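You operate a simulated robot arm through the tools that you are given. There is no shell and no other tool.

The job below is to be done with a simulated two-armed robot. You get a single attempt, and the scene is never put back.

Task
Fill the tank to MAX from the blue-banded jug and put its lid back on.
Fine: lid off first, the jug back where it stood, the tank stays on the table. Set down upright: jug with a blue band.
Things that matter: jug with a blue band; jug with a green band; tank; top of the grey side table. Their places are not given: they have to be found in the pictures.

Only the result counts: the job must be done as asked and must still hold three seconds after the hand-in. Knocking over, shifting, dropping, spilling or breaking anything else fails it. A push-on lid holds only when it is set on centred and level and pressed home; a screw cap is set on level and turned clockwise until tight.

Robot
Two 7-joint arms with two-finger parallel grippers on one trunk that stands fixed in place. Base frame: the origin is at the foot of the trunk, x ahead of it, y to its left, z up. Lengths are in m, angles in degrees, forces in N, time in s.
The left shoulder is at [0.06, 0.189, 1.253], the right one opposite. With the tool pointing down near the work surface each hand reaches from about 0.1 to 0.56 m from the base axis, measured 20 degrees to its own side. Payload 3.43 kg a hand.
The TCP of each hand is the grasp point between the finger pads, 0.03 m short of the fingertips. In the tool frame z runs along the fingers and y along their closing line. The gripper opens to 0.094 m. The fingers are 0.028 m wide and 0.01 m thick; the gripper's body (0.05 by 0.096 m) begins 0.055 m behind the TCP.
Orientation is told as [roll, pitch, yaw] about the base's x, y, z axes, in that order, counted from this pose: with the fingers straight down and closing along the base's y, the tool's x points along the base's -x, its y along +y and its z along -z.

Tools
- The arms move only by the tool jog_arm. It takes "left_commands", "right_commands" or both (then of equal length, played together; a hand with none holds still); each is a list of rows, each a list of 7 numbers: the shift along the base's x, y, z in units of 20 mm (1.0 is 20 mm), then the turn, a rotation vector about the base's x, y, z in units of 4 degrees (1.0 is 4 degrees), then the gripper command, from -1 (shut) to 1 (fully open), values between in proportion. In form: [[tx, ty, tz, ax, ay, az, claw], ...]. A call has 1 to 20 rows; each row shifts and turns the commanded pose from where the row before left it. A call with a number of a shift or a turn outside -1 to 1 is refused whole. A row lasts 0.2 s, in which the tool goes at most 0.05 m and 8.6 degrees; a call with a longer step from one row to the next is refused whole, and so is a gripper value outside its range. A pose out of reach is approached as far as the arm can. The call stops where the force on the tool passes 90 N (or 10 N more than at its start, if that is more) or the arm is blocked; 0.2 s more then pass. The fingers move at their own pace (about 0.153 m/s each) and stop on an object; they squeeze with about 20 N. The grip force told is the motor's: it shows also when the fingers shut on nothing. Time passes only in rows, and 0.2 s behind the last, so rows that do not move let the fingers close. It gives the time, the measured TCP pose, the force on the tool (base axes), the opening and the grip force at its end, in the units of the frame above (readings bear some noise), with the torque about the TCP (base axes, N m) and any sound that the robot's microphone picked up.
- Cameras (640 x 400 px; columns grow to the right, rows downward): "scene" is now at [0.0036, 0.0084, 1.7847]; the picture's right is [0.11, -0.99, 0.00], its down [-0.89, -0.10, -0.44] and it looks along [0.44, 0.05, -0.90] (base axes); focal length 352 px, centre (320, 200). "left" rides on the left gripper at [0.076, -0.014, -0.103] in its tool frame; the picture's right is [0.18, 0.98, 0.00], its down [-0.75, 0.14, -0.64] and it looks along [-0.63, 0.12, 0.77] (tool axes); focal length 243 px, centre (320, 200). "right" rides on the right gripper at [0.076, 0.014, -0.102] in its tool frame; the picture's right is [-0.18, 0.98, 0.00], its down [-0.75, -0.14, -0.64] and it looks along [-0.63, -0.12, 0.77] (tool axes); focal length 243 px, centre (320, 200).
- camera(camera): a new picture of that camera. The clock stands still meanwhile.
- raise_lower(by): slides the trunk up (or, below 0, down) by that many m; the arms and the scene camera ride with it, the base frame stays. It gives what a move gives, with no picture.
- pan_tilt(pan, tilt): turns the head with the scene camera to pan (to the left, within 86 degrees either way) and tilt (down, from -29 to 69), counted from straight ahead of the robot. It gives what a move gives.
- point_at(camera, pixels): for up to 12 pixels [column, row] of the newest picture of that camera ("zoom" is the newest enlarged one), the place [x, y, z] in the base frame of the surface seen there, good to about 0.002 m. The clock stands still meanwhile.
- enlarge(camera, box): a new picture of the part [left, top, right, bottom] of that camera's present view, enlarged. The clock stands still meanwhile.
- hand_in(): hands the job in; it is judged then, once.

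Open the grippers and draw the arms clear of the work before you hand the job in, unless the task says otherwise.

The tools are called after "Emit:" by a JSON object that holds its "api" and its "payload". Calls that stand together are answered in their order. jog_arm: Moves the arms, as the interface text tells. Its arguments: {"type":"object","properties":{"left_commands":{"type":"array"},"right_commands":{"type":"array"}},"required":[]} The other tools are called the same way: raise_lower (by) slides the trunk up or down; pan_tilt (pan, tilt) turns the head that bears the scene camera; camera (camera) takes a picture; point_at (camera, pixels) gives the place of the surface under pixels of a picture; enlarge (camera, box) takes an enlarged picture of a part of a camera's view; hand_in () hands the job in.

At the start:

```text
time_s: 0.0
left_eef_pos: [0.354, 0.2122, 1.1723]
left_tool_rot: [0.1, 0.0, -0.1]
left_wrist_force: [-0.2, -1.0, -0.2]
left_wrist_torque: [0.01, 0.01, 0.02]
left_width: 0.094
left_grasp_force: 0.0
right_eef_pos: [0.3921, -0.1302, 1.1922]
right_tool_rot: [0.0, 0.0, 0.1]
right_wrist_force: [-0.2, 0.0, -0.2]
right_wrist_torque: [0.03, -0.01, 0.01]
right_width: 0.0939
right_grasp_force: 0.1
trunk travel left (down, up): [-0.925, 0.065]
head pan, tilt: [6.6, 63.7]
```

scene: 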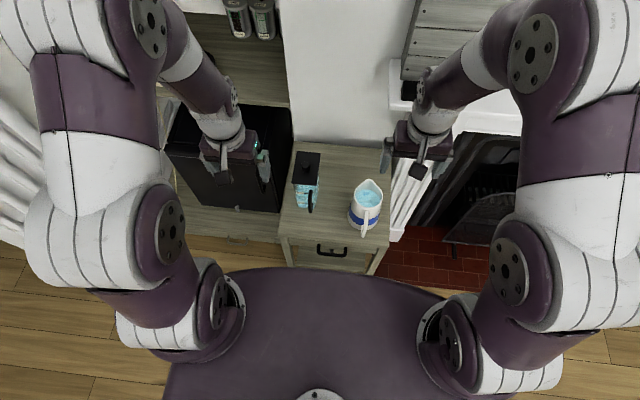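
right: 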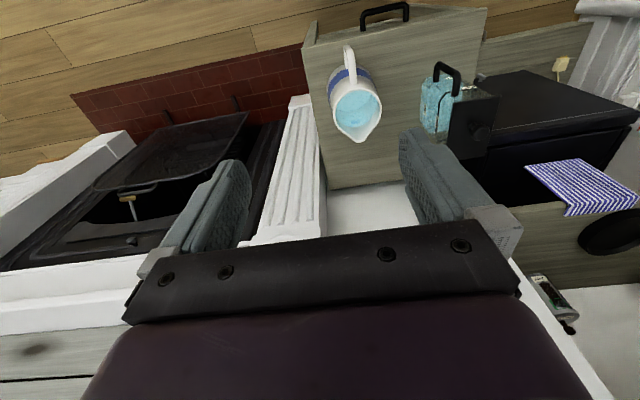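
left: 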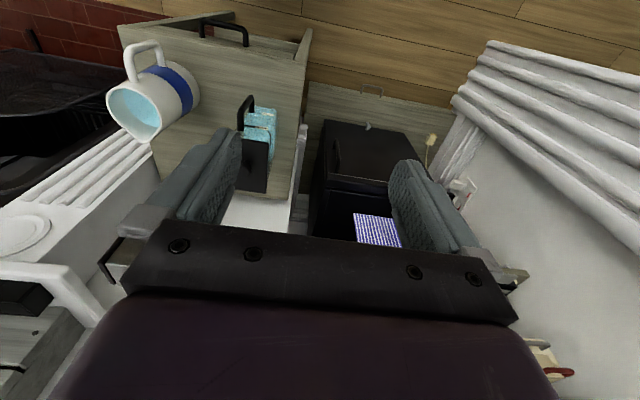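

The scene picture shows the side table with a tank (about column 305, row 180) and a blue-banded jug (about column 366, row 205). I'll enlarge this area to see the details.

Emit:
{"api": "enlarge", "payload": {"camera": "scene", "box": [260, 130, 420, 230]}}

Emit:
{"api": "enlarge", "payload": {"camera": "right", "box": [300, 0, 540, 150]}}

Emit:
{"api": "enlarge", "payload": {"camera": "left", "box": [80, 10, 320, 210]}}

```text
4.00 times, centred on (340, 180) of scene
```

zoom: 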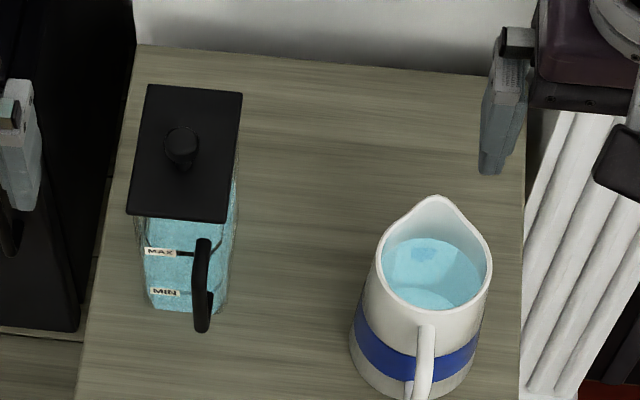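

```text
2.67 times, centred on (420, 75) of right
```

zoom: 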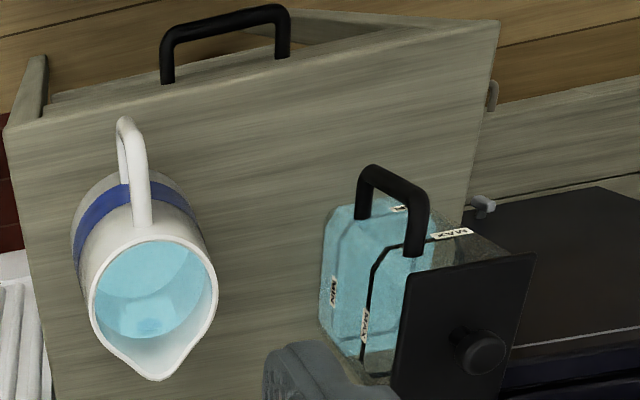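

```text
2.00 times, centred on (200, 110) of left
```

zoom: 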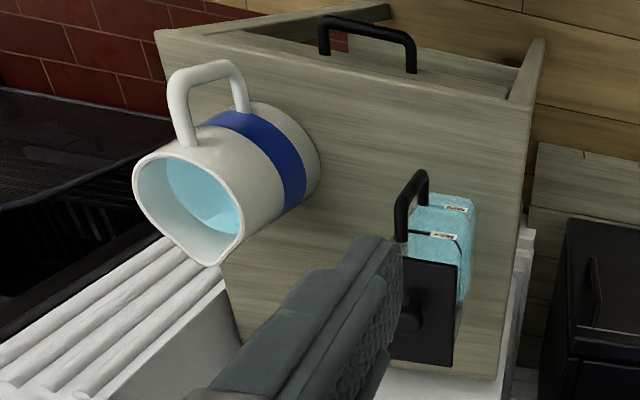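

The tank is a slim box with a black knobbed lid, with MIN and MAX marks and a handle facing the robot. I'll take a fresh zoom of the scene and measure the main points.

Emit:
{"api": "enlarge", "payload": {"camera": "scene", "box": [260, 130, 420, 230]}}

Emit:
{"api": "point_at", "payload": {"camera": "zoom", "pixels": [[181, 140], [150, 88], [240, 95], [128, 214], [226, 220], [203, 245], [203, 322], [435, 200], [383, 270], [490, 270], [424, 340], [300, 250]]}}

Emit:
{"api": "point_at", "payload": {"camera": "scene", "pixels": [[295, 143], [390, 150], [282, 235], [385, 245], [330, 160], [330, 230]]}}

```text
4.00 times, centred on (340, 180) of scene
```

zoom: 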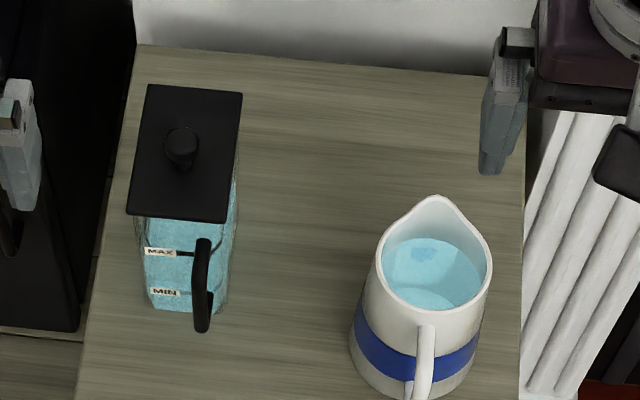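

```text
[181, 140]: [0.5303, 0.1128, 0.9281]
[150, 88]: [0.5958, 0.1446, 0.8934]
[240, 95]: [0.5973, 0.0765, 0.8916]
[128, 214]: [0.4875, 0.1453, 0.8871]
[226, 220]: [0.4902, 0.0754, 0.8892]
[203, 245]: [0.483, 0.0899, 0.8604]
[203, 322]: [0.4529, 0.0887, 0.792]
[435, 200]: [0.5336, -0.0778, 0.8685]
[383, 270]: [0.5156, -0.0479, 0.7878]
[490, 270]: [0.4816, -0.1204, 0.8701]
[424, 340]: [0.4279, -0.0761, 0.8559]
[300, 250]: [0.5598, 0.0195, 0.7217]
```

```text
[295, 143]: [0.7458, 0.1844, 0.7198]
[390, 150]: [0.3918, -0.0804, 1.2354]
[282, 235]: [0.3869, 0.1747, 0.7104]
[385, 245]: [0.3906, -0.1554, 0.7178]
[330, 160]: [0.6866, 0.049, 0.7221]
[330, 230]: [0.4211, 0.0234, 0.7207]
```

The table top is at z≈0.721, the tank lid is centred near (0.542, 0.110) with its top at z≈0.89, and the jug rim is at z≈0.87. The green-banded jug isn't in view yet, so I'll turn the head to look for it.

Emit:
{"api": "pan_tilt", "payload": {"pan": -30, "tilt": 45}}

Emit:
{"api": "camera", "payload": {"camera": "scene"}}

Emit:
{"api": "pan_tilt", "payload": {"pan": 30, "tilt": 45}}

Emit:
{"api": "camera", "payload": {"camera": "scene"}}

Emit:
{"api": "pan_tilt", "payload": {"pan": 0, "tilt": 50}}

Emit:
{"api": "camera", "payload": {"camera": "scene"}}

```text
time_s: 1.0
left_eef_pos: [0.3546, 0.2123, 1.1738]
left_tool_rot: [0.0, 0.0, 0.0]
left_wrist_force: [0.4, 0.1, 0.4]
left_wrist_torque: [-0.01, -0.01, 0.02]
left_width: 0.0938
left_grasp_force: 0.1
right_eef_pos: [0.3919, -0.1292, 1.1916]
right_tool_rot: [0.0, 0.1, 0.0]
right_wrist_force: [-0.9, 0.5, 0.6]
right_wrist_torque: [0.0, 0.0, 0.0]
right_width: 0.0942
right_grasp_force: 0.0
trunk travel left (down, up): [-0.925, 0.065]
head pan, tilt: [-30.0, 45.0]
```

```text
taken
```

scene: 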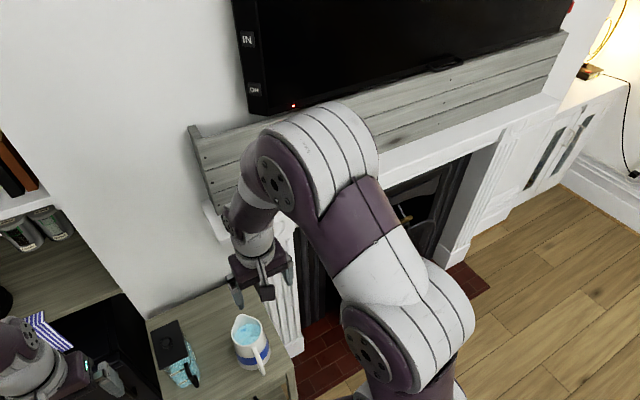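

```text
time_s: 2.3
left_eef_pos: [0.3538, 0.212, 1.1734]
left_tool_rot: [0.0, 0.0, 0.1]
left_wrist_force: [0.5, -0.1, -0.4]
left_wrist_torque: [-0.04, -0.01, 0.0]
left_width: 0.094
left_grasp_force: 0.0
right_eef_pos: [0.3925, -0.1312, 1.1921]
right_tool_rot: [0.0, 0.0, 0.0]
right_wrist_force: [-0.4, -0.3, -0.3]
right_wrist_torque: [0.02, 0.01, -0.03]
right_width: 0.094
right_grasp_force: 0.1
trunk travel left (down, up): [-0.925, 0.065]
head pan, tilt: [30.0, 45.0]
```

```text
taken
```

scene: 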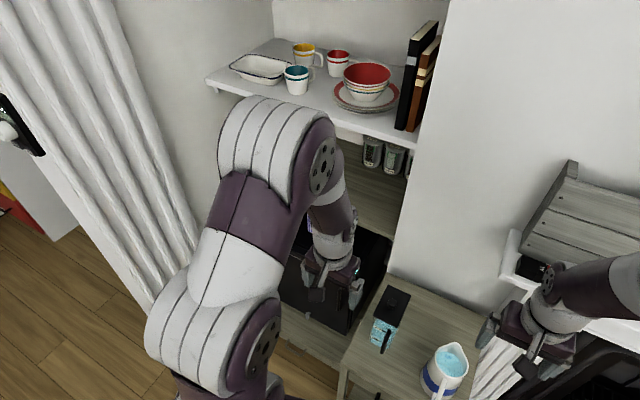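

```text
time_s: 3.3
left_eef_pos: [0.3548, 0.2125, 1.1736]
left_tool_rot: [0.0, 0.0, 0.0]
left_wrist_force: [-0.3, 0.0, 0.4]
left_wrist_torque: [-0.01, -0.01, 0.0]
left_width: 0.0939
left_grasp_force: 0.1
right_eef_pos: [0.3906, -0.1304, 1.1922]
right_tool_rot: [0.0, -0.1, 0.0]
right_wrist_force: [0.2, -0.5, -0.1]
right_wrist_torque: [-0.03, -0.01, -0.03]
right_width: 0.0941
right_grasp_force: 0.1
trunk travel left (down, up): [-0.925, 0.065]
head pan, tilt: [0.0, 50.0]
```

```text
taken
```

scene: 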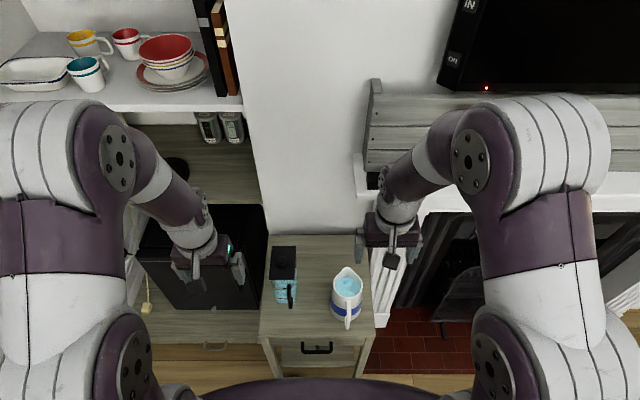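

No green-banded jug is in reach, so it won't be in the way. To read the water level and measure the handle, I'll bring the left hand down in front of the tank (handle near x 0.45) with its camera looking level.

Emit:
{"api": "jog_arm", "payload": {"left_commands": [[-0.2, -0.4, -1, 0, -1, 0, 1], [-0.2, -0.4, -1, 0, -1, 0, 1], [-0.2, -0.4, -1, 0, -1, 0, 1], [-0.2, -0.4, -1, 0, -1, 0, 1], [-0.2, -0.4, -1, 0, -1, 0, 1], [-0.2, -0.4, -1, 0, -1, 0, 1], [-0.2, -0.4, -1, 0, -1, 0, 1], [-0.2, -0.4, -1, 0, -1, 0, 1], [-0.2, -0.4, -1, 0, -1, 0, 1], [-0.2, -0.4, -1, 0, -1, 0, 1], [0, 0, 0, 0, 0, 0, 1]]}}

Emit:
{"api": "camera", "payload": {"camera": "left"}}

Emit:
{"api": "enlarge", "payload": {"camera": "scene", "box": [240, 220, 440, 345]}}

```text
time_s: 5.7
left_eef_pos: [0.3145, 0.132, 0.9729]
left_tool_rot: [0.0, -40.0, -0.1]
left_wrist_force: [-0.3, -0.2, -0.2]
left_wrist_torque: [0.03, -0.01, -0.02]
left_width: 0.0941
left_grasp_force: 0.0
right_eef_pos: [0.3918, -0.1301, 1.1918]
right_tool_rot: [0.0, 0.0, -0.1]
right_wrist_force: [-0.9, 0.3, -0.2]
right_wrist_torque: [0.01, 0.03, -0.04]
right_width: 0.094
right_grasp_force: 0.1
trunk travel left (down, up): [-0.925, 0.065]
head pan, tilt: [0.0, 50.0]
```

```text
taken
```

left: 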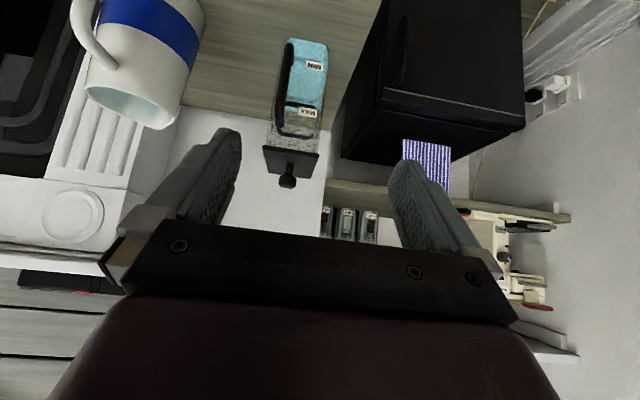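

```text
3.20 times, centred on (340, 282) of scene
```

zoom: 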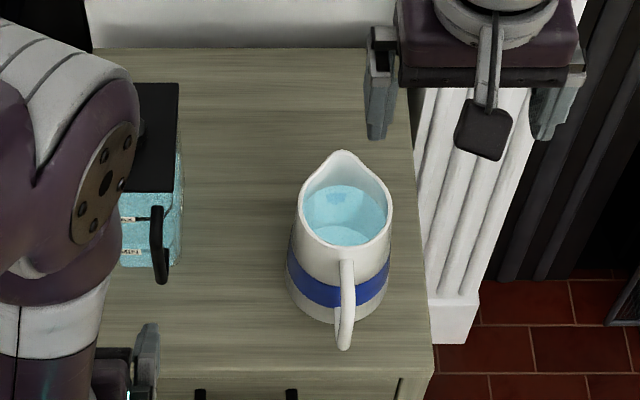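

The left camera now sees the tank's front at about (298, 95), with the image upside down. I'll enlarge it and the jug.

Emit:
{"api": "enlarge", "payload": {"camera": "left", "box": [60, 0, 220, 140]}}

Emit:
{"api": "enlarge", "payload": {"camera": "left", "box": [210, 30, 380, 200]}}

Emit:
{"api": "point_at", "payload": {"camera": "left", "pixels": [[88, 20], [115, 65], [95, 95], [150, 128], [185, 70], [203, 20], [288, 183], [312, 137], [280, 125], [292, 44], [325, 45], [267, 150]]}}

```text
2.86 times, centred on (140, 70) of left
```

zoom: 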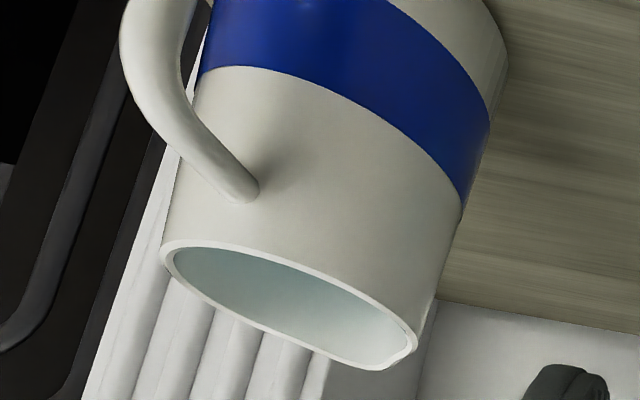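

```text
2.35 times, centred on (295, 115) of left
```

zoom: 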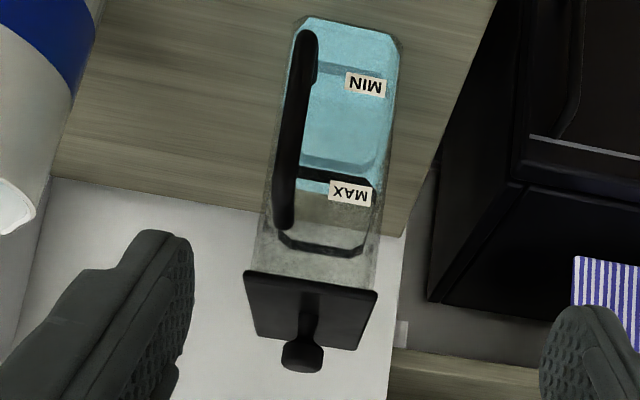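

```text
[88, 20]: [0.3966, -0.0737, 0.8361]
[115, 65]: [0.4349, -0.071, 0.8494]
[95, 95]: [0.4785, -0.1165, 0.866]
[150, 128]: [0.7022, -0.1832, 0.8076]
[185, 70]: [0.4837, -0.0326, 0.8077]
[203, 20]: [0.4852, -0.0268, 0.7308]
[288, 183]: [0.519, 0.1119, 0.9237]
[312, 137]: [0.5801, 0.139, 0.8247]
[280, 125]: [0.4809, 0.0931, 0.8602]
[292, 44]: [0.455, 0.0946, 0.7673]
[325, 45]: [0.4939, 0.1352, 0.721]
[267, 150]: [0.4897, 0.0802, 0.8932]
```

The water in the tank reaches just short of the MAX line on the front face. I'll zoom further to find the exact heights of the marks and the water surface.

Emit:
{"api": "enlarge", "payload": {"camera": "left", "box": [265, 35, 345, 145]}}

Emit:
{"api": "enlarge", "payload": {"camera": "left", "box": [265, 85, 345, 135]}}

```text
3.64 times, centred on (305, 90) of left
```

zoom: 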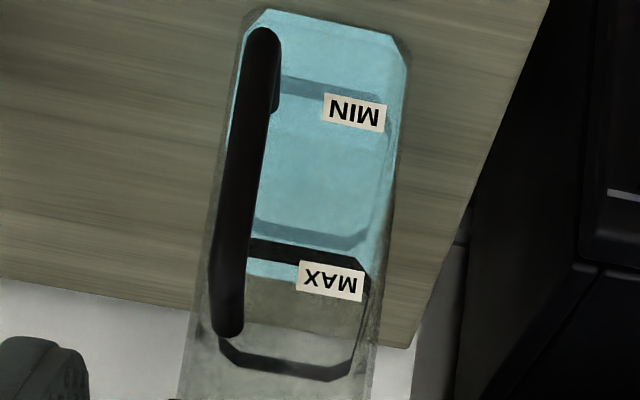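

```text
8.00 times, centred on (305, 110) of left
```

zoom: 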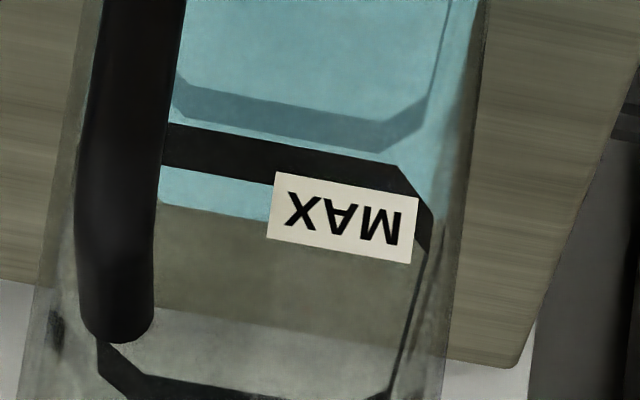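

There are ring lines for MIN and MAX. The water's back edge sits about a third of the way from MIN to MAX, so it needs topping up. I'll measure the label heights, and the water and handle positions on the jug.

Emit:
{"api": "point_at", "payload": {"camera": "zoom", "pixels": [[350, 215], [220, 150], [340, 165], [220, 190], [200, 380], [300, 115], [300, 280], [420, 350], [300, 50]]}}

Emit:
{"api": "enlarge", "payload": {"camera": "scene", "box": [310, 255, 390, 335]}}

Emit:
{"api": "point_at", "payload": {"camera": "zoom", "pixels": [[320, 100], [300, 150], [350, 130], [330, 30], [320, 250], [320, 330]]}}

```text
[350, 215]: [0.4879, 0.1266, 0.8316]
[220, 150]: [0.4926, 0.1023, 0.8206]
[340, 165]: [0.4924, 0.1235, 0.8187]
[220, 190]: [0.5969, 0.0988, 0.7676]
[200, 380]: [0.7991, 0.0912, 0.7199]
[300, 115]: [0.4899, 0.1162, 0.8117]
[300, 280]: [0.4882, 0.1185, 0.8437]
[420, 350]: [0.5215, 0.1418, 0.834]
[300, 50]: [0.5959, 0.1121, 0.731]
```

```text
5.00 times, centred on (350, 295) of scene
```

zoom: 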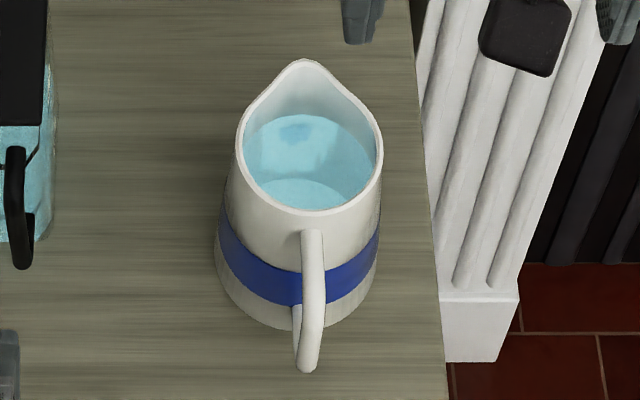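

```text
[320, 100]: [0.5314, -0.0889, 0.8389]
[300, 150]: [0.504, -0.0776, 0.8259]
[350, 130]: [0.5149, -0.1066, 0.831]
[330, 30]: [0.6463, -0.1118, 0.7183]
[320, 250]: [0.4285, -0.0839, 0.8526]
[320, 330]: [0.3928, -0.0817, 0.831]
```

The MAX line is at z≈0.820 and the water is at z≈0.768, so about 5 cm must be added. Next I'll bring the right hand down in front of the jug, camera looking level, to measure its diameter and handle before choosing a grip.

Emit:
{"api": "jog_arm", "payload": {"right_commands": [[-0.45, 0, -1, 0, -1, 0, 1], [-0.45, 0, -1, 0, -1, 0, 1], [-0.45, 0, -1, 0, -1, 0, 1], [-0.45, 0, -1, 0, -1, 0, 1], [-0.45, 0, -1, 0, -1, 0, 1], [-0.45, 0, -1, 0, -1, 0, 1], [-0.45, 0, -1, 0, -1, 0, 1], [-0.45, 0, -1, 0, -1, 0, 1], [-0.45, 0, -1, 0, -1, 0, 1], [-0.45, 0, -1, 0, -1, 0, 1], [-0.45, 0, -1, 0, 0, 0, 1], [0, 0, -1, 0, 0, 0, 1], [0, 0, 0, 0, 0, 0, 1]]}}

Emit:
{"api": "camera", "payload": {"camera": "right"}}

Emit:
{"api": "camera", "payload": {"camera": "left"}}

```text
time_s: 8.5
left_eef_pos: [0.314, 0.1314, 0.9724]
left_tool_rot: [0.0, -40.0, -0.1]
left_wrist_force: [-0.3, 0.6, -0.1]
left_wrist_torque: [0.01, -0.01, 0.03]
left_width: 0.0938
left_grasp_force: 0.1
right_eef_pos: [0.3595, -0.1099, 1.0291]
right_tool_rot: [-3.4, -35.3, 0.4]
right_wrist_force: [0.8, 0.4, -0.5]
right_wrist_torque: [0.0, 0.01, 0.02]
right_width: 0.0942
right_grasp_force: 0.1
right hand out of reach, approached as far as the arm can: row 5, 6, 9, 10, 11, 12
trunk travel left (down, up): [-0.925, 0.065]
head pan, tilt: [0.0, 50.0]
```

```text
taken
```

right: 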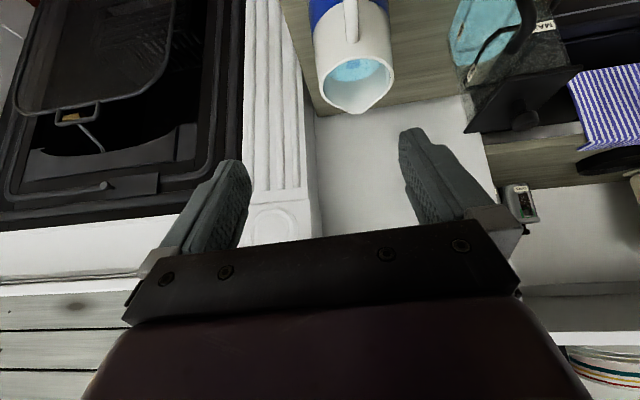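

```text
taken
```

left: 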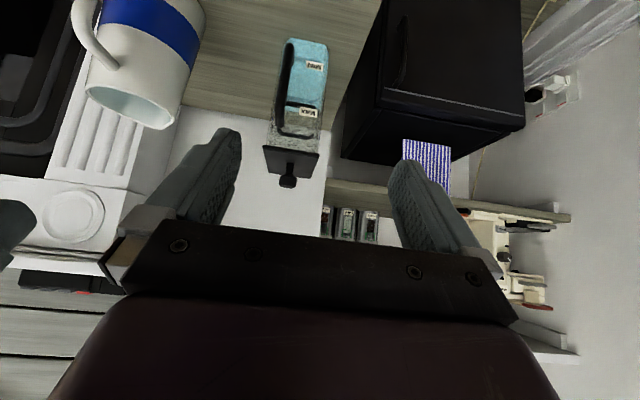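

The right arm couldn't get that low so close to the trunk, but the jug is in view near (350, 50). I'll zoom on it and measure.

Emit:
{"api": "enlarge", "payload": {"camera": "right", "box": [280, 0, 420, 120]}}

Emit:
{"api": "point_at", "payload": {"camera": "right", "pixels": [[318, 60], [392, 60], [315, 30], [390, 30], [320, 80], [393, 72], [352, 20], [352, 38], [356, 110], [335, 50], [375, 50], [357, 72]]}}

```text
3.33 times, centred on (350, 60) of right
```

zoom: 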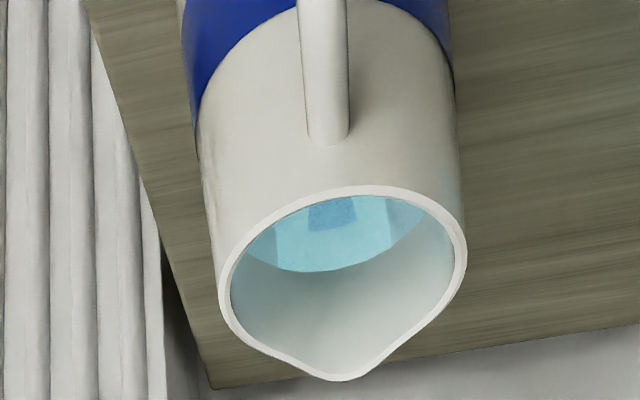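

```text
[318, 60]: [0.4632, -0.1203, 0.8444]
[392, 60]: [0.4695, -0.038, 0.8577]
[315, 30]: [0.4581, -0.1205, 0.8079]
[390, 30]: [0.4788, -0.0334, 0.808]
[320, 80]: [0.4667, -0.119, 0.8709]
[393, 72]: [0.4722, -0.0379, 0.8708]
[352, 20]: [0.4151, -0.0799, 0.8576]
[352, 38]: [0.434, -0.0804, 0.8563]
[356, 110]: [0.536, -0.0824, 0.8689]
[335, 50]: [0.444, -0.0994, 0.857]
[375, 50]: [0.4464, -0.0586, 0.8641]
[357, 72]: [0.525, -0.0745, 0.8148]
```

The jug tapers: radius about 0.042 at the rim and 0.046 at z≈0.81, with the handle on the −x side. I'll measure the pilaster to the right, the handle and the jug's side outlines more precisely from the scene camera.

Emit:
{"api": "enlarge", "payload": {"camera": "scene", "box": [330, 200, 490, 340]}}

Emit:
{"api": "point_at", "payload": {"camera": "scene", "pixels": [[378, 322], [392, 290], [400, 315], [388, 300], [372, 372], [375, 340], [440, 250], [330, 250], [420, 200], [440, 200]]}}

Emit:
{"api": "point_at", "payload": {"camera": "zoom", "pixels": [[232, 250], [225, 300], [240, 400], [300, 330], [190, 260], [350, 150], [420, 250], [210, 395]]}}

```text
2.86 times, centred on (410, 270) of scene
```

zoom: 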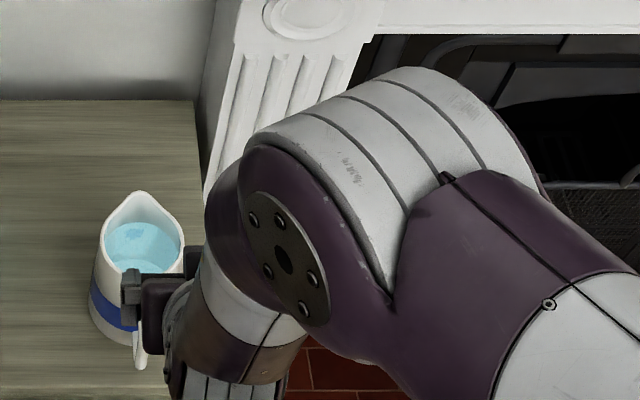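

```text
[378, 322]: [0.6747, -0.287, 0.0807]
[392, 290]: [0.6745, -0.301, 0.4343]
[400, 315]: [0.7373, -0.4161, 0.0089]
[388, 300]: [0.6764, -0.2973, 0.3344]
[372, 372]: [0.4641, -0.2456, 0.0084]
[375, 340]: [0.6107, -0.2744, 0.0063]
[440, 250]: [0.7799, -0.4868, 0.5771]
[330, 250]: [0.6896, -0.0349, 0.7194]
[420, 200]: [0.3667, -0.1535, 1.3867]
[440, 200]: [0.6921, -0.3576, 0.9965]
```

```text
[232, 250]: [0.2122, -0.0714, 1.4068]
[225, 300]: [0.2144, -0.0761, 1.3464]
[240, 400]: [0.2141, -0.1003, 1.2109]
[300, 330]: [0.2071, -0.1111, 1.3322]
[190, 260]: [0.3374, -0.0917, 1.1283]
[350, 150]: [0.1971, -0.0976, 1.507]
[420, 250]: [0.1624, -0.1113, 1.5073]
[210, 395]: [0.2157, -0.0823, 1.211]
```

The pilaster starts at x≈0.67, so the space right of the jug is free. Both hands will move away now: the right hand back up, and the left hand upright above the tank's knob (about 0.54, 0.11).

Emit:
{"api": "jog_arm", "payload": {"left_commands": [[0.3, 0, 0.5, 0, 1, 0, 1], [0.8, -0.1, 0.5, 0, 1, 0, 1], [0.9, -0.1, 0.4, 0, 1, 0, 1], [0.9, -0.1, 0.4, 0, 1, 0, 1], [0.9, -0.1, 0.4, 0, 1, 0, 1], [0.9, -0.1, 0.4, 0, 1, 0, 1], [0.9, -0.1, 0.2, 0, 1, 0, 1], [0.9, -0.1, 0.2, 0, 1, 0, 1], [0.9, -0.1, 0.2, 0, 1, 0, 1], [0.9, -0.2, 0.2, 0, 1, 0, 1], [0.9, -0.1, 0, 0, 0, 0, 1], [0, 0, 0, 0, 0, 0, 1]], "right_commands": [[0, -0.5, 1, 0, 1, 0, 1], [0, -0.5, 1, 0, 1, 0, 1], [0, -0.5, 1, 0, 1, 0, 1], [0, -0.5, 1, 0, 1, 0, 1], [0, -0.5, 1, 0, 1, 0, 1], [0, -0.5, 1, 0, 1, 0, 1], [0, -0.5, 1, 0, 1, 0, 1], [0, -0.5, 1, 0, 1, 0, 1], [0, -0.5, 1, 0, 1, 0, 1], [0, -0.5, 0, 0, 1, 0, 1], [0, -0.5, 0, 0, 0, 0, 1], [0, 0, 0, 0, 0, 0, 1]]}}

Emit:
{"api": "camera", "payload": {"camera": "left"}}

Emit:
{"api": "camera", "payload": {"camera": "scene"}}

```text
time_s: 11.1
left_eef_pos: [0.4904, 0.1119, 1.0395]
left_tool_rot: [0.0, 0.0, 0.1]
left_wrist_force: [0.4, 0.0, 1.2]
left_wrist_torque: [0.02, -0.01, -0.02]
left_width: 0.0941
left_grasp_force: 0.1
left hand out of reach, approached as far as the arm can: row 8, 9
right_eef_pos: [0.3583, -0.2099, 1.1965]
right_tool_rot: [-2.7, 4.6, 0.2]
right_wrist_force: [-0.5, 0.2, -0.1]
right_wrist_torque: [0.0, -0.01, -0.03]
right_width: 0.0941
right_grasp_force: 0.0
right hand out of reach, approached as far as the arm can: row 7, 8
trunk travel left (down, up): [-0.925, 0.065]
head pan, tilt: [0.0, 50.0]
```

```text
taken
```

left: 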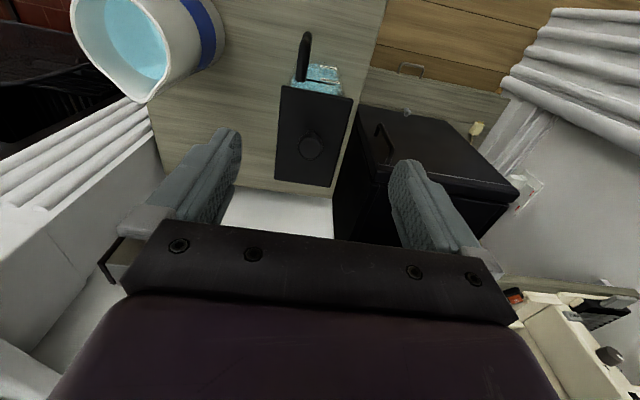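

```text
taken
```

scene: 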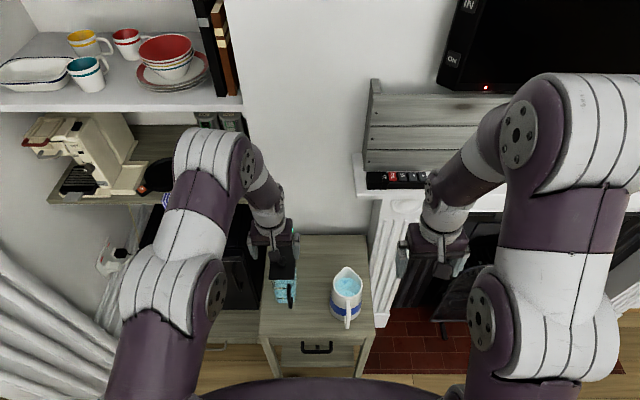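

The left hand is above and behind the lid, with the knob at about (311, 145) in the left picture. I'll locate the knob and lid corners exactly.

Emit:
{"api": "enlarge", "payload": {"camera": "left", "box": [265, 75, 365, 195]}}

Emit:
{"api": "point_at", "payload": {"camera": "left", "pixels": [[311, 150], [303, 146], [320, 146], [311, 157], [311, 135], [283, 88], [351, 100], [277, 176], [329, 184], [298, 120], [335, 120]]}}

```text
3.33 times, centred on (315, 135) of left
```

zoom: 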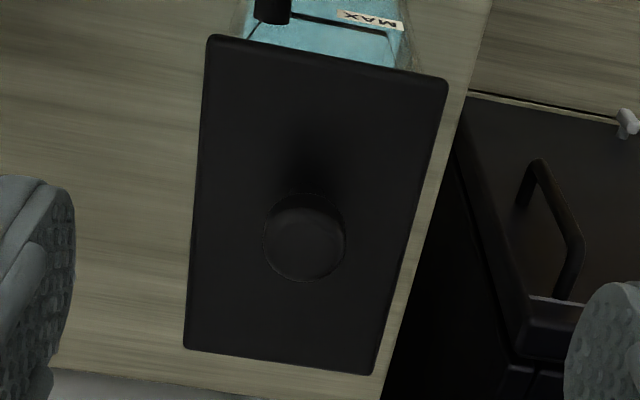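

```text
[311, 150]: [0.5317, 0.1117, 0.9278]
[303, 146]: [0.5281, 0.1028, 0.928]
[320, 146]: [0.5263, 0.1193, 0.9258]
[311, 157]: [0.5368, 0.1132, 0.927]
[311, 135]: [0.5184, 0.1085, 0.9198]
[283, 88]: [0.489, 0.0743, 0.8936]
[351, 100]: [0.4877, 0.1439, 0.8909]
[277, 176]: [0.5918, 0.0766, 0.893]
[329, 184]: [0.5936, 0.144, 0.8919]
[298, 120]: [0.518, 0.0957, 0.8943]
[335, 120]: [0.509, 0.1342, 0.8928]
```

The lid top is at z≈0.893 and the knob is about 25 mm wide, centred near (0.530, 0.111) with its top at 0.928. I'll lower the open hand over the knob in small steps.

Emit:
{"api": "jog_arm", "payload": {"left_commands": [[0.5, 0, -0.5, 0, 0, 0, 1], [0.5, 0, -0.5, 0, 0, 0, 1], [0.5, 0, -0.5, 0, 0, 0, 1], [0.48, 0, -0.5, 0, 0, 0, 1], [0, 0, -0.5, 0, 0, 0, 1], [0, 0, -0.5, 0, 0, 0, 1], [0, 0, 0, 0, 0, 0, 1]]}}

Emit:
{"api": "camera", "payload": {"camera": "left"}}

```text
time_s: 12.7
left_eef_pos: [0.5311, 0.1121, 0.9798]
left_tool_rot: [0.0, 0.0, 0.0]
left_wrist_force: [-0.8, 0.4, 1.5]
left_wrist_torque: [0.03, -0.01, 0.01]
left_width: 0.0939
left_grasp_force: 0.0
right_eef_pos: [0.3606, -0.2088, 1.1954]
right_tool_rot: [-2.7, 4.6, 0.1]
right_wrist_force: [0.5, -0.3, -0.2]
right_wrist_torque: [-0.03, 0.0, 0.01]
right_width: 0.0941
right_grasp_force: 0.1
trunk travel left (down, up): [-0.925, 0.065]
head pan, tilt: [0.0, 50.0]
```

```text
taken
```

left: 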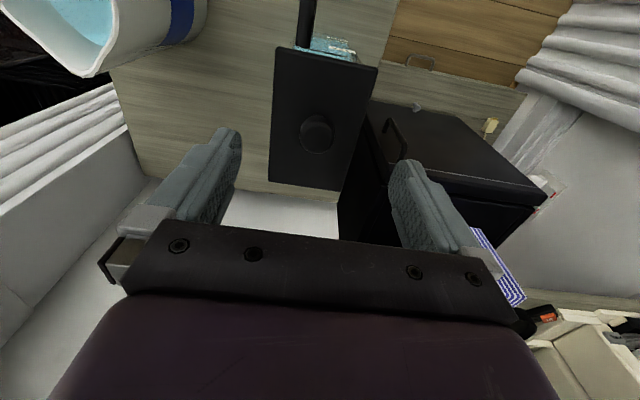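

The hand is at z 0.980 with the knob at (316, 133), centred between the fingers. I'll check the knob's position once more before the final descent.

Emit:
{"api": "point_at", "payload": {"camera": "left", "pixels": [[316, 137], [305, 135], [328, 135], [316, 147], [316, 128], [316, 122]]}}

Emit:
{"api": "enlarge", "payload": {"camera": "left", "box": [286, 105, 346, 160]}}

```text
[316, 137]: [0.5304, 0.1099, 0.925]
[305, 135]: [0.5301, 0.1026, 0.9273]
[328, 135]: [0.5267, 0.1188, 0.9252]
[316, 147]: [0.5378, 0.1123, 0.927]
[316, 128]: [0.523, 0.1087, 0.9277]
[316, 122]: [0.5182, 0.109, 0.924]
```

```text
7.27 times, centred on (316, 132) of left
```

zoom: 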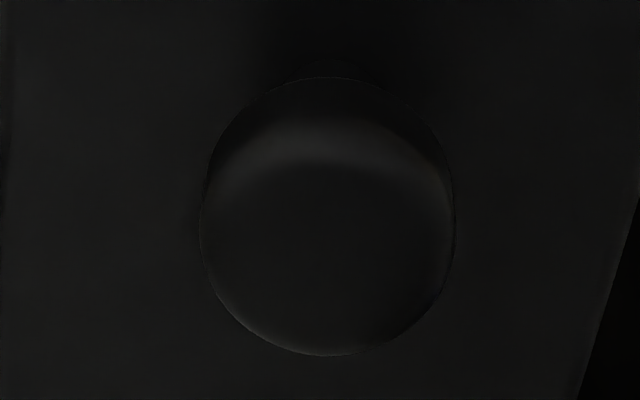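

The knob is centred at about (0.530, 0.1105), matching the hand. I'll go down to z 0.928 and close on it.

Emit:
{"api": "jog_arm", "payload": {"left_commands": [[0, -0.05, -0.6, 0, 0, 0, 1], [0, 0, -0.6, 0, 0, 0, 1], [0, 0, -0.5, 0, 0, 0, 1], [0, 0, -0.5, 0, 0, 0, 1], [0, 0, -0.4, 0, 0, 0, 1], [0, 0, 0, 0, 0, 0, 1], [0, 0, 0, 0, 0, 0, -1], [0, 0, 0, 0, 0, 0, -1], [0, 0, 0, 0, 0, 0, -1]]}}

Emit:
{"api": "camera", "payload": {"camera": "left"}}

```text
time_s: 14.7
left_eef_pos: [0.5306, 0.1106, 0.9284]
left_tool_rot: [0.1, 0.0, 0.0]
left_wrist_force: [0.9, 0.1, 0.0]
left_wrist_torque: [0.01, 0.01, -0.02]
left_width: 0.0238
left_grasp_force: 19.9
right_eef_pos: [0.3596, -0.21, 1.195]
right_tool_rot: [-2.7, 4.5, 0.0]
right_wrist_force: [-0.7, -0.3, 1.0]
right_wrist_torque: [-0.05, 0.0, 0.01]
right_width: 0.094
right_grasp_force: 0.0
trunk travel left (down, up): [-0.925, 0.065]
head pan, tilt: [0.0, 50.0]
heard: snap
```

```text
taken
```

left: 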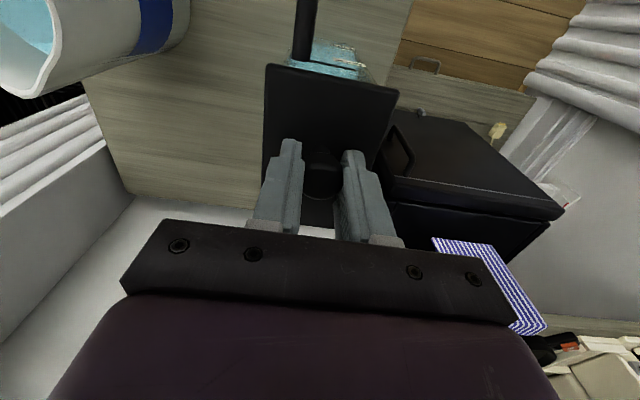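

The fingers hold the knob (width 0.0238, 19.9 N) and there was a snap sound. I'll lift straight up slowly and watch the force.

Emit:
{"api": "jog_arm", "payload": {"left_commands": [[0, 0, 0.1, 0, 0, 0, -1], [0, 0, 0.1, 0, 0, 0, -1], [0, 0, 0.2, 0, 0, 0, -1], [0, 0, 0.3, 0, 0, 0, -1], [0, 0, 0.3, 0, 0, 0, -1]]}}

Emit:
{"api": "camera", "payload": {"camera": "left"}}

```text
time_s: 15.9
left_eef_pos: [0.5311, 0.1102, 0.9489]
left_tool_rot: [0.0, 0.0, 0.1]
left_wrist_force: [1.2, -0.8, 2.8]
left_wrist_torque: [0.05, 0.03, -0.02]
left_width: 0.0236
left_grasp_force: 19.7
right_eef_pos: [0.3586, -0.2097, 1.1953]
right_tool_rot: [-2.6, 4.5, 0.0]
right_wrist_force: [-0.3, -0.2, 0.4]
right_wrist_torque: [-0.01, 0.03, 0.01]
right_width: 0.0938
right_grasp_force: 0.0
trunk travel left (down, up): [-0.925, 0.065]
head pan, tilt: [0.0, 50.0]
heard: snap
```

```text
taken
```

left: 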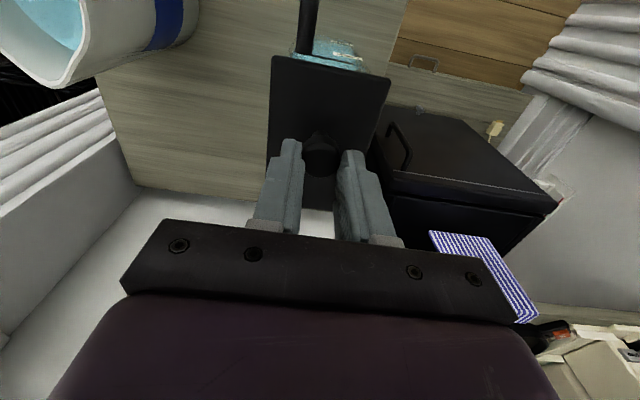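

The lid looks farther from the camera than before, so the fingers may have slipped up the knob. I'll measure the lid height.

Emit:
{"api": "point_at", "payload": {"camera": "left", "pixels": [[290, 70], [365, 85], [300, 120], [350, 120], [321, 150], [321, 172]]}}

Emit:
{"api": "enlarge", "payload": {"camera": "left", "box": [250, 30, 410, 210]}}

Emit:
{"api": "enlarge", "payload": {"camera": "scene", "box": [240, 220, 340, 310]}}

```text
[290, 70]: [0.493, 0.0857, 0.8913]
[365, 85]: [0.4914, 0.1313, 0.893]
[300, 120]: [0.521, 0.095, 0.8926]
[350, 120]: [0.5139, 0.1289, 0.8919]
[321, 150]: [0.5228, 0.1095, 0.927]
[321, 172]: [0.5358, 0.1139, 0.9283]
```

```text
2.22 times, centred on (330, 120) of left
```

zoom: 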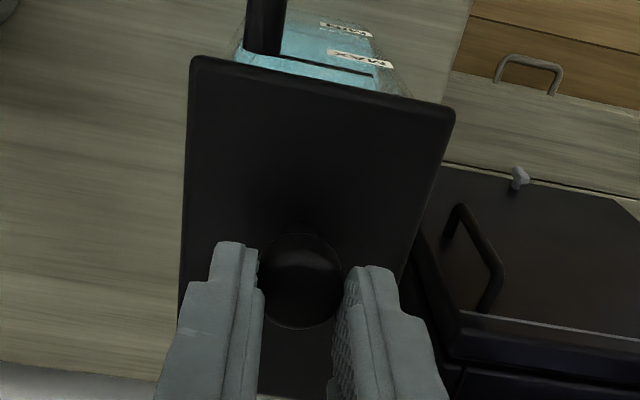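

```text
4.44 times, centred on (290, 265) of scene
```

zoom: 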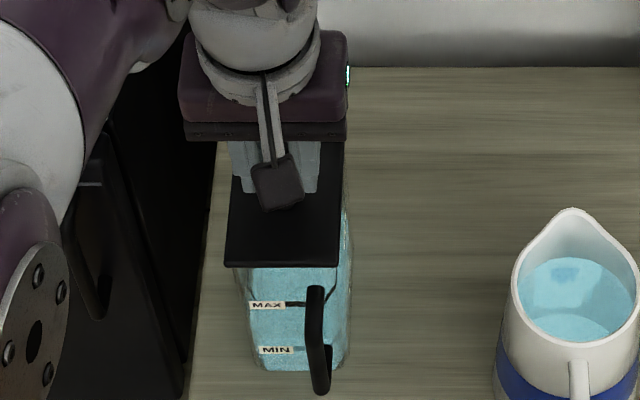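

The lid hasn't moved (top still at 0.892); the fingers slid up the knob. I'll regrip lower and pull in tiny steps while reading the force.

Emit:
{"api": "jog_arm", "payload": {"left_commands": [[0, 0, 0, 0, 0, 0, -0.3], [0, 0, 0, 0, 0, 0, -0.3], [0, 0, -0.5, 0, 0, 0, -0.3], [0, 0, -0.55, 0, 0, 0, -0.3], [0, 0, 0, 0, 0, 0, -0.3]]}}

Emit:
{"api": "jog_arm", "payload": {"left_commands": [[0, 0, -0.08, 0, 0, 0, -0.3], [0, 0, 0, 0, 0, 0, -1], [0, 0, 0, 0, 0, 0, -1], [0, 0, 0, 0, 0, 0, -1]]}}

Emit:
{"api": "jog_arm", "payload": {"left_commands": [[0, 0, 0.05, 0, 0, 0, -1], [0, 0, 0.05, 0, 0, 0, -1]]}}

Emit:
{"api": "jog_arm", "payload": {"left_commands": [[0, 0, 0.05, 0, 0, 0, -1], [0, 0, 0.05, 0, 0, 0, -1]]}}

```text
time_s: 17.1
left_eef_pos: [0.5313, 0.1105, 0.9268]
left_tool_rot: [0.0, 0.0, 0.0]
left_wrist_force: [-0.4, 0.0, 0.4]
left_wrist_torque: [0.0, 0.01, 0.03]
left_width: 0.0328
left_grasp_force: 0.1
right_eef_pos: [0.3593, -0.2105, 1.1957]
right_tool_rot: [-2.8, 4.5, 0.1]
right_wrist_force: [-0.1, -0.2, -0.2]
right_wrist_torque: [0.01, 0.0, 0.0]
right_width: 0.0939
right_grasp_force: 0.1
trunk travel left (down, up): [-0.925, 0.065]
head pan, tilt: [0.0, 50.0]
```

```text
time_s: 18.1
left_eef_pos: [0.532, 0.1105, 0.9261]
left_tool_rot: [0.0, 0.0, 0.1]
left_wrist_force: [0.1, -0.1, -0.4]
left_wrist_torque: [0.0, -0.03, -0.01]
left_width: 0.0238
left_grasp_force: 19.8
right_eef_pos: [0.36, -0.2094, 1.1942]
right_tool_rot: [-2.6, 4.5, 0.2]
right_wrist_force: [0.8, 0.5, 0.4]
right_wrist_torque: [0.01, -0.01, 0.03]
right_width: 0.094
right_grasp_force: 0.1
trunk travel left (down, up): [-0.925, 0.065]
head pan, tilt: [0.0, 50.0]
heard: snap
```

```text
time_s: 18.7
left_eef_pos: [0.5319, 0.1109, 0.9271]
left_tool_rot: [-0.1, 0.0, -0.1]
left_wrist_force: [0.1, -1.0, -0.1]
left_wrist_torque: [0.03, 0.02, -0.01]
left_width: 0.0238
left_grasp_force: 20.5
right_eef_pos: [0.3598, -0.2105, 1.1944]
right_tool_rot: [-2.6, 4.5, 0.1]
right_wrist_force: [-0.4, -0.1, -0.5]
right_wrist_torque: [-0.04, -0.01, -0.01]
right_width: 0.0942
right_grasp_force: 0.0
trunk travel left (down, up): [-0.925, 0.065]
head pan, tilt: [0.0, 50.0]
```

```text
time_s: 19.3
left_eef_pos: [0.5313, 0.1116, 0.9282]
left_tool_rot: [0.1, -0.1, -0.1]
left_wrist_force: [0.2, 0.2, -0.5]
left_wrist_torque: [0.01, 0.0, -0.01]
left_width: 0.0239
left_grasp_force: 20.1
right_eef_pos: [0.3621, -0.2101, 1.1943]
right_tool_rot: [-2.7, 4.5, 0.0]
right_wrist_force: [0.5, -0.6, -0.4]
right_wrist_torque: [0.04, 0.01, 0.02]
right_width: 0.0942
right_grasp_force: 0.0
trunk travel left (down, up): [-0.925, 0.065]
head pan, tilt: [0.0, 50.0]
```

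The snap comes each time the fingers close, and I feel almost no resistance over 2 mm. I'll check the picture for whether the lid is moving with the hand.

Emit:
{"api": "camera", "payload": {"camera": "left"}}

Emit:
{"api": "point_at", "payload": {"camera": "left", "pixels": [[290, 75], [365, 95], [300, 130], [350, 130], [321, 165], [321, 180]]}}

Emit:
{"api": "enlarge", "payload": {"camera": "left", "box": [250, 30, 410, 210]}}

```text
taken
```

left: 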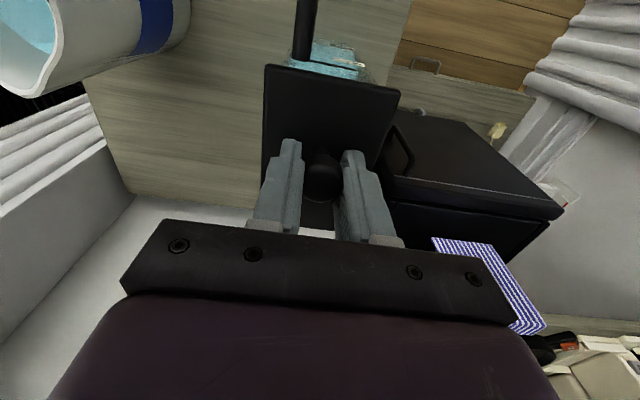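

```text
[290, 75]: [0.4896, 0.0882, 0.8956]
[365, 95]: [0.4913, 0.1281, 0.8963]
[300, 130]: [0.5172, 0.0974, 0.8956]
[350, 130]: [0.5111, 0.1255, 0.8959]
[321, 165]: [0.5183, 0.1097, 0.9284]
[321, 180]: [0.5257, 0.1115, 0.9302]
```

```text
2.22 times, centred on (330, 120) of left
```

zoom: 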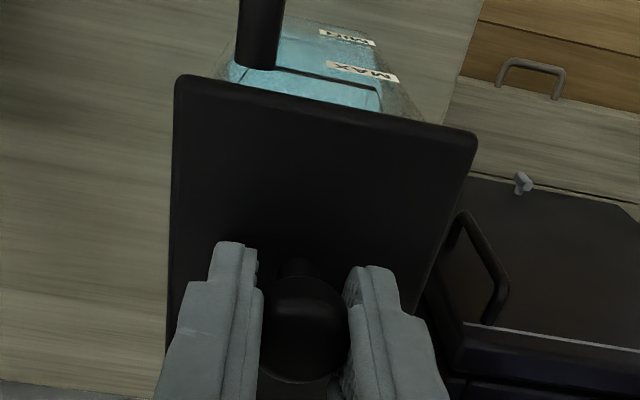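

The lid is now at z≈0.896 and rising with the hand. I'll keep lifting slowly.

Emit:
{"api": "jog_arm", "payload": {"left_commands": [[0, 0, 0.05, 0, 0, 0, -1], [0, 0, 0.05, 0, 0, 0, -1], [0, 0, 0.05, 0, 0, 0, -1], [0, 0, 0.05, 0, 0, 0, -1], [0, 0, 0.05, 0, 0, 0, -1]]}}

Emit:
{"api": "camera", "payload": {"camera": "left"}}

Emit:
{"api": "point_at", "payload": {"camera": "left", "pixels": [[290, 75], [365, 95], [300, 130], [350, 130], [321, 165], [321, 180]]}}

```text
time_s: 20.5
left_eef_pos: [0.5319, 0.1107, 0.9341]
left_tool_rot: [0.0, 0.0, 0.0]
left_wrist_force: [-0.1, 0.1, 0.1]
left_wrist_torque: [0.01, -0.02, 0.03]
left_width: 0.0238
left_grasp_force: 20.0
right_eef_pos: [0.3599, -0.209, 1.1938]
right_tool_rot: [-2.7, 4.5, 0.2]
right_wrist_force: [-0.3, -0.1, 0.3]
right_wrist_torque: [-0.01, -0.02, 0.0]
right_width: 0.094
right_grasp_force: 0.0
trunk travel left (down, up): [-0.925, 0.065]
head pan, tilt: [0.0, 50.0]
```

```text
taken
```

left: 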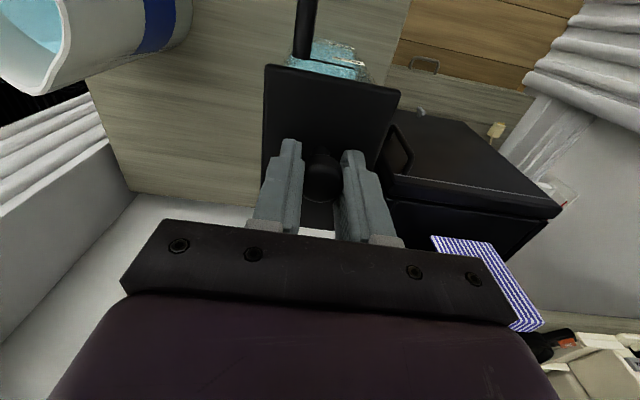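

```text
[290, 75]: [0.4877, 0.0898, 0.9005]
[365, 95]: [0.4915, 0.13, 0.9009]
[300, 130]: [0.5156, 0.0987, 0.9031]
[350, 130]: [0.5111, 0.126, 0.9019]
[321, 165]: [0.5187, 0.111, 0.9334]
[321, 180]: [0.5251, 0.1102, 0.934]
```

The lid rises with the hand (top now at 0.901) and the measured force is close to zero, so the tank is staying put. I'll keep raising it gently.

Emit:
{"api": "jog_arm", "payload": {"left_commands": [[0, 0, 0.1, 0, 0, 0, -1], [0, 0, 0.15, 0, 0, 0, -1], [0, 0, 0.2, 0, 0, 0, -1], [0, 0, 0.2, 0, 0, 0, -1], [0, 0, 0.2, 0, 0, 0, -1], [0, 0, 0.2, 0, 0, 0, -1], [0, 0, 0.2, 0, 0, 0, -1], [0, 0, 0.2, 0, 0, 0, -1], [0, 0, 0.2, 0, 0, 0, -1], [0, 0, 0.2, 0, 0, 0, -1], [0, 0, 0.2, 0, 0, 0, -1], [0, 0, 0.2, 0, 0, 0, -1], [0, 0, 0.2, 0, 0, 0, -1], [0, 0, 0.2, 0, 0, 0, -1], [0, 0, 0.2, 0, 0, 0, -1]]}}

Emit:
{"api": "camera", "payload": {"camera": "left"}}

Emit:
{"api": "enlarge", "payload": {"camera": "scene", "box": [240, 220, 340, 310]}}

```text
time_s: 23.7
left_eef_pos: [0.5315, 0.1104, 0.9909]
left_tool_rot: [0.0, 0.0, -0.1]
left_wrist_force: [-0.1, -0.3, -0.1]
left_wrist_torque: [0.05, -0.01, -0.02]
left_width: 0.0236
left_grasp_force: 20.0
right_eef_pos: [0.361, -0.2101, 1.1946]
right_tool_rot: [-2.8, 4.6, 0.1]
right_wrist_force: [-0.8, -0.5, 0.0]
right_wrist_torque: [0.01, 0.02, 0.01]
right_width: 0.094
right_grasp_force: 0.0
trunk travel left (down, up): [-0.925, 0.065]
head pan, tilt: [0.0, 50.0]
```

```text
taken
```

left: 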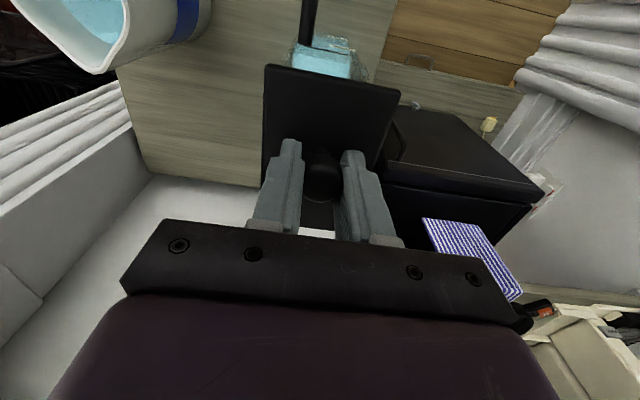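

```text
4.44 times, centred on (290, 265) of scene
```

zoom: 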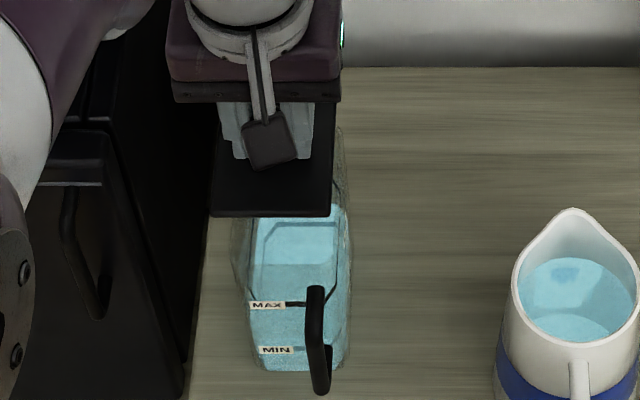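

The lid is clear of the tank and the water inside is visible. I'll carry the lid up and out to the left, to about (0.35, 0.28, 1.15), out of the pouring area.

Emit:
{"api": "jog_arm", "payload": {"left_commands": [[0, 0, 0.4, 0, 0, 0, -1], [0, 0, 0.6, 0, 0, 0, -1], [0, 0, 0.6, 0, 0, 0, -1], [-0.3, 0.2, 0.6, 0, 0, 0, -1], [-0.6, 0.55, 0.4, 0, 0, 0, -1], [-0.6, 0.55, 0.4, 0, 0, 0, -1], [-0.6, 0.55, 0.4, 0, 0, 0, -1], [-0.6, 0.55, 0.4, 0, 0, 0, -1], [-0.6, 0.55, 0.4, 0, 0, 0, -1], [-0.6, 0.55, 0.4, 0, 0, 0, -1], [-0.6, 0.55, 0.4, 0, 0, 0, -1], [-0.6, 0.55, 0.4, 0, 0, 0, -1], [-0.6, 0.55, 0.4, 0, 0, 0, -1], [-0.6, 0.55, 0.4, 0, 0, 0, -1], [-0.6, 0.55, 0.4, 0, 0, 0, -1], [-0.6, 0.55, 0.4, 0, 0, 0, -1], [-0.6, 0.55, 0.4, 0, 0, 0, -1], [-0.5, 0.55, 0, 0, 0, 0, -1], [-0.2, 0.3, 0, 0, 0, 0, -1], [0, 0, 0, 0, 0, 0, -1]]}}

Emit:
{"api": "camera", "payload": {"camera": "scene"}}

Emit:
{"api": "camera", "payload": {"camera": "left"}}

```text
time_s: 27.9
left_eef_pos: [0.3561, 0.2749, 1.1394]
left_tool_rot: [-0.1, 0.1, -0.1]
left_wrist_force: [-0.1, 0.0, -0.4]
left_wrist_torque: [0.02, 0.01, 0.02]
left_width: 0.0239
left_grasp_force: 19.7
right_eef_pos: [0.3588, -0.2104, 1.1958]
right_tool_rot: [-2.7, 4.5, 0.0]
right_wrist_force: [-0.1, 0.1, -0.4]
right_wrist_torque: [0.01, -0.03, -0.03]
right_width: 0.094
right_grasp_force: 0.1
trunk travel left (down, up): [-0.925, 0.065]
head pan, tilt: [0.0, 50.0]
```

```text
taken
```

scene: 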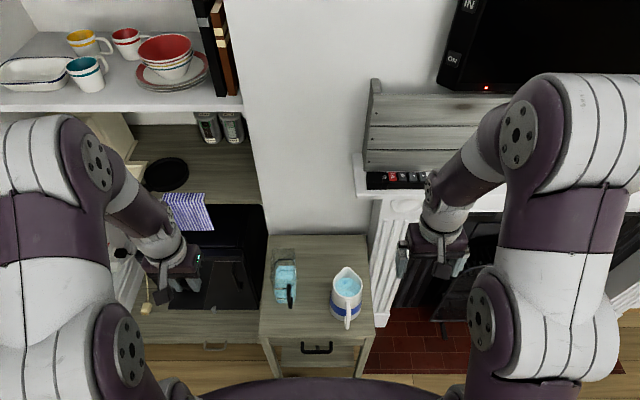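

```text
taken
```

left: 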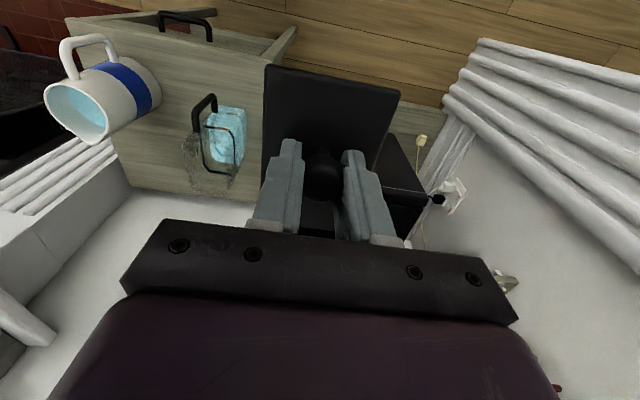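

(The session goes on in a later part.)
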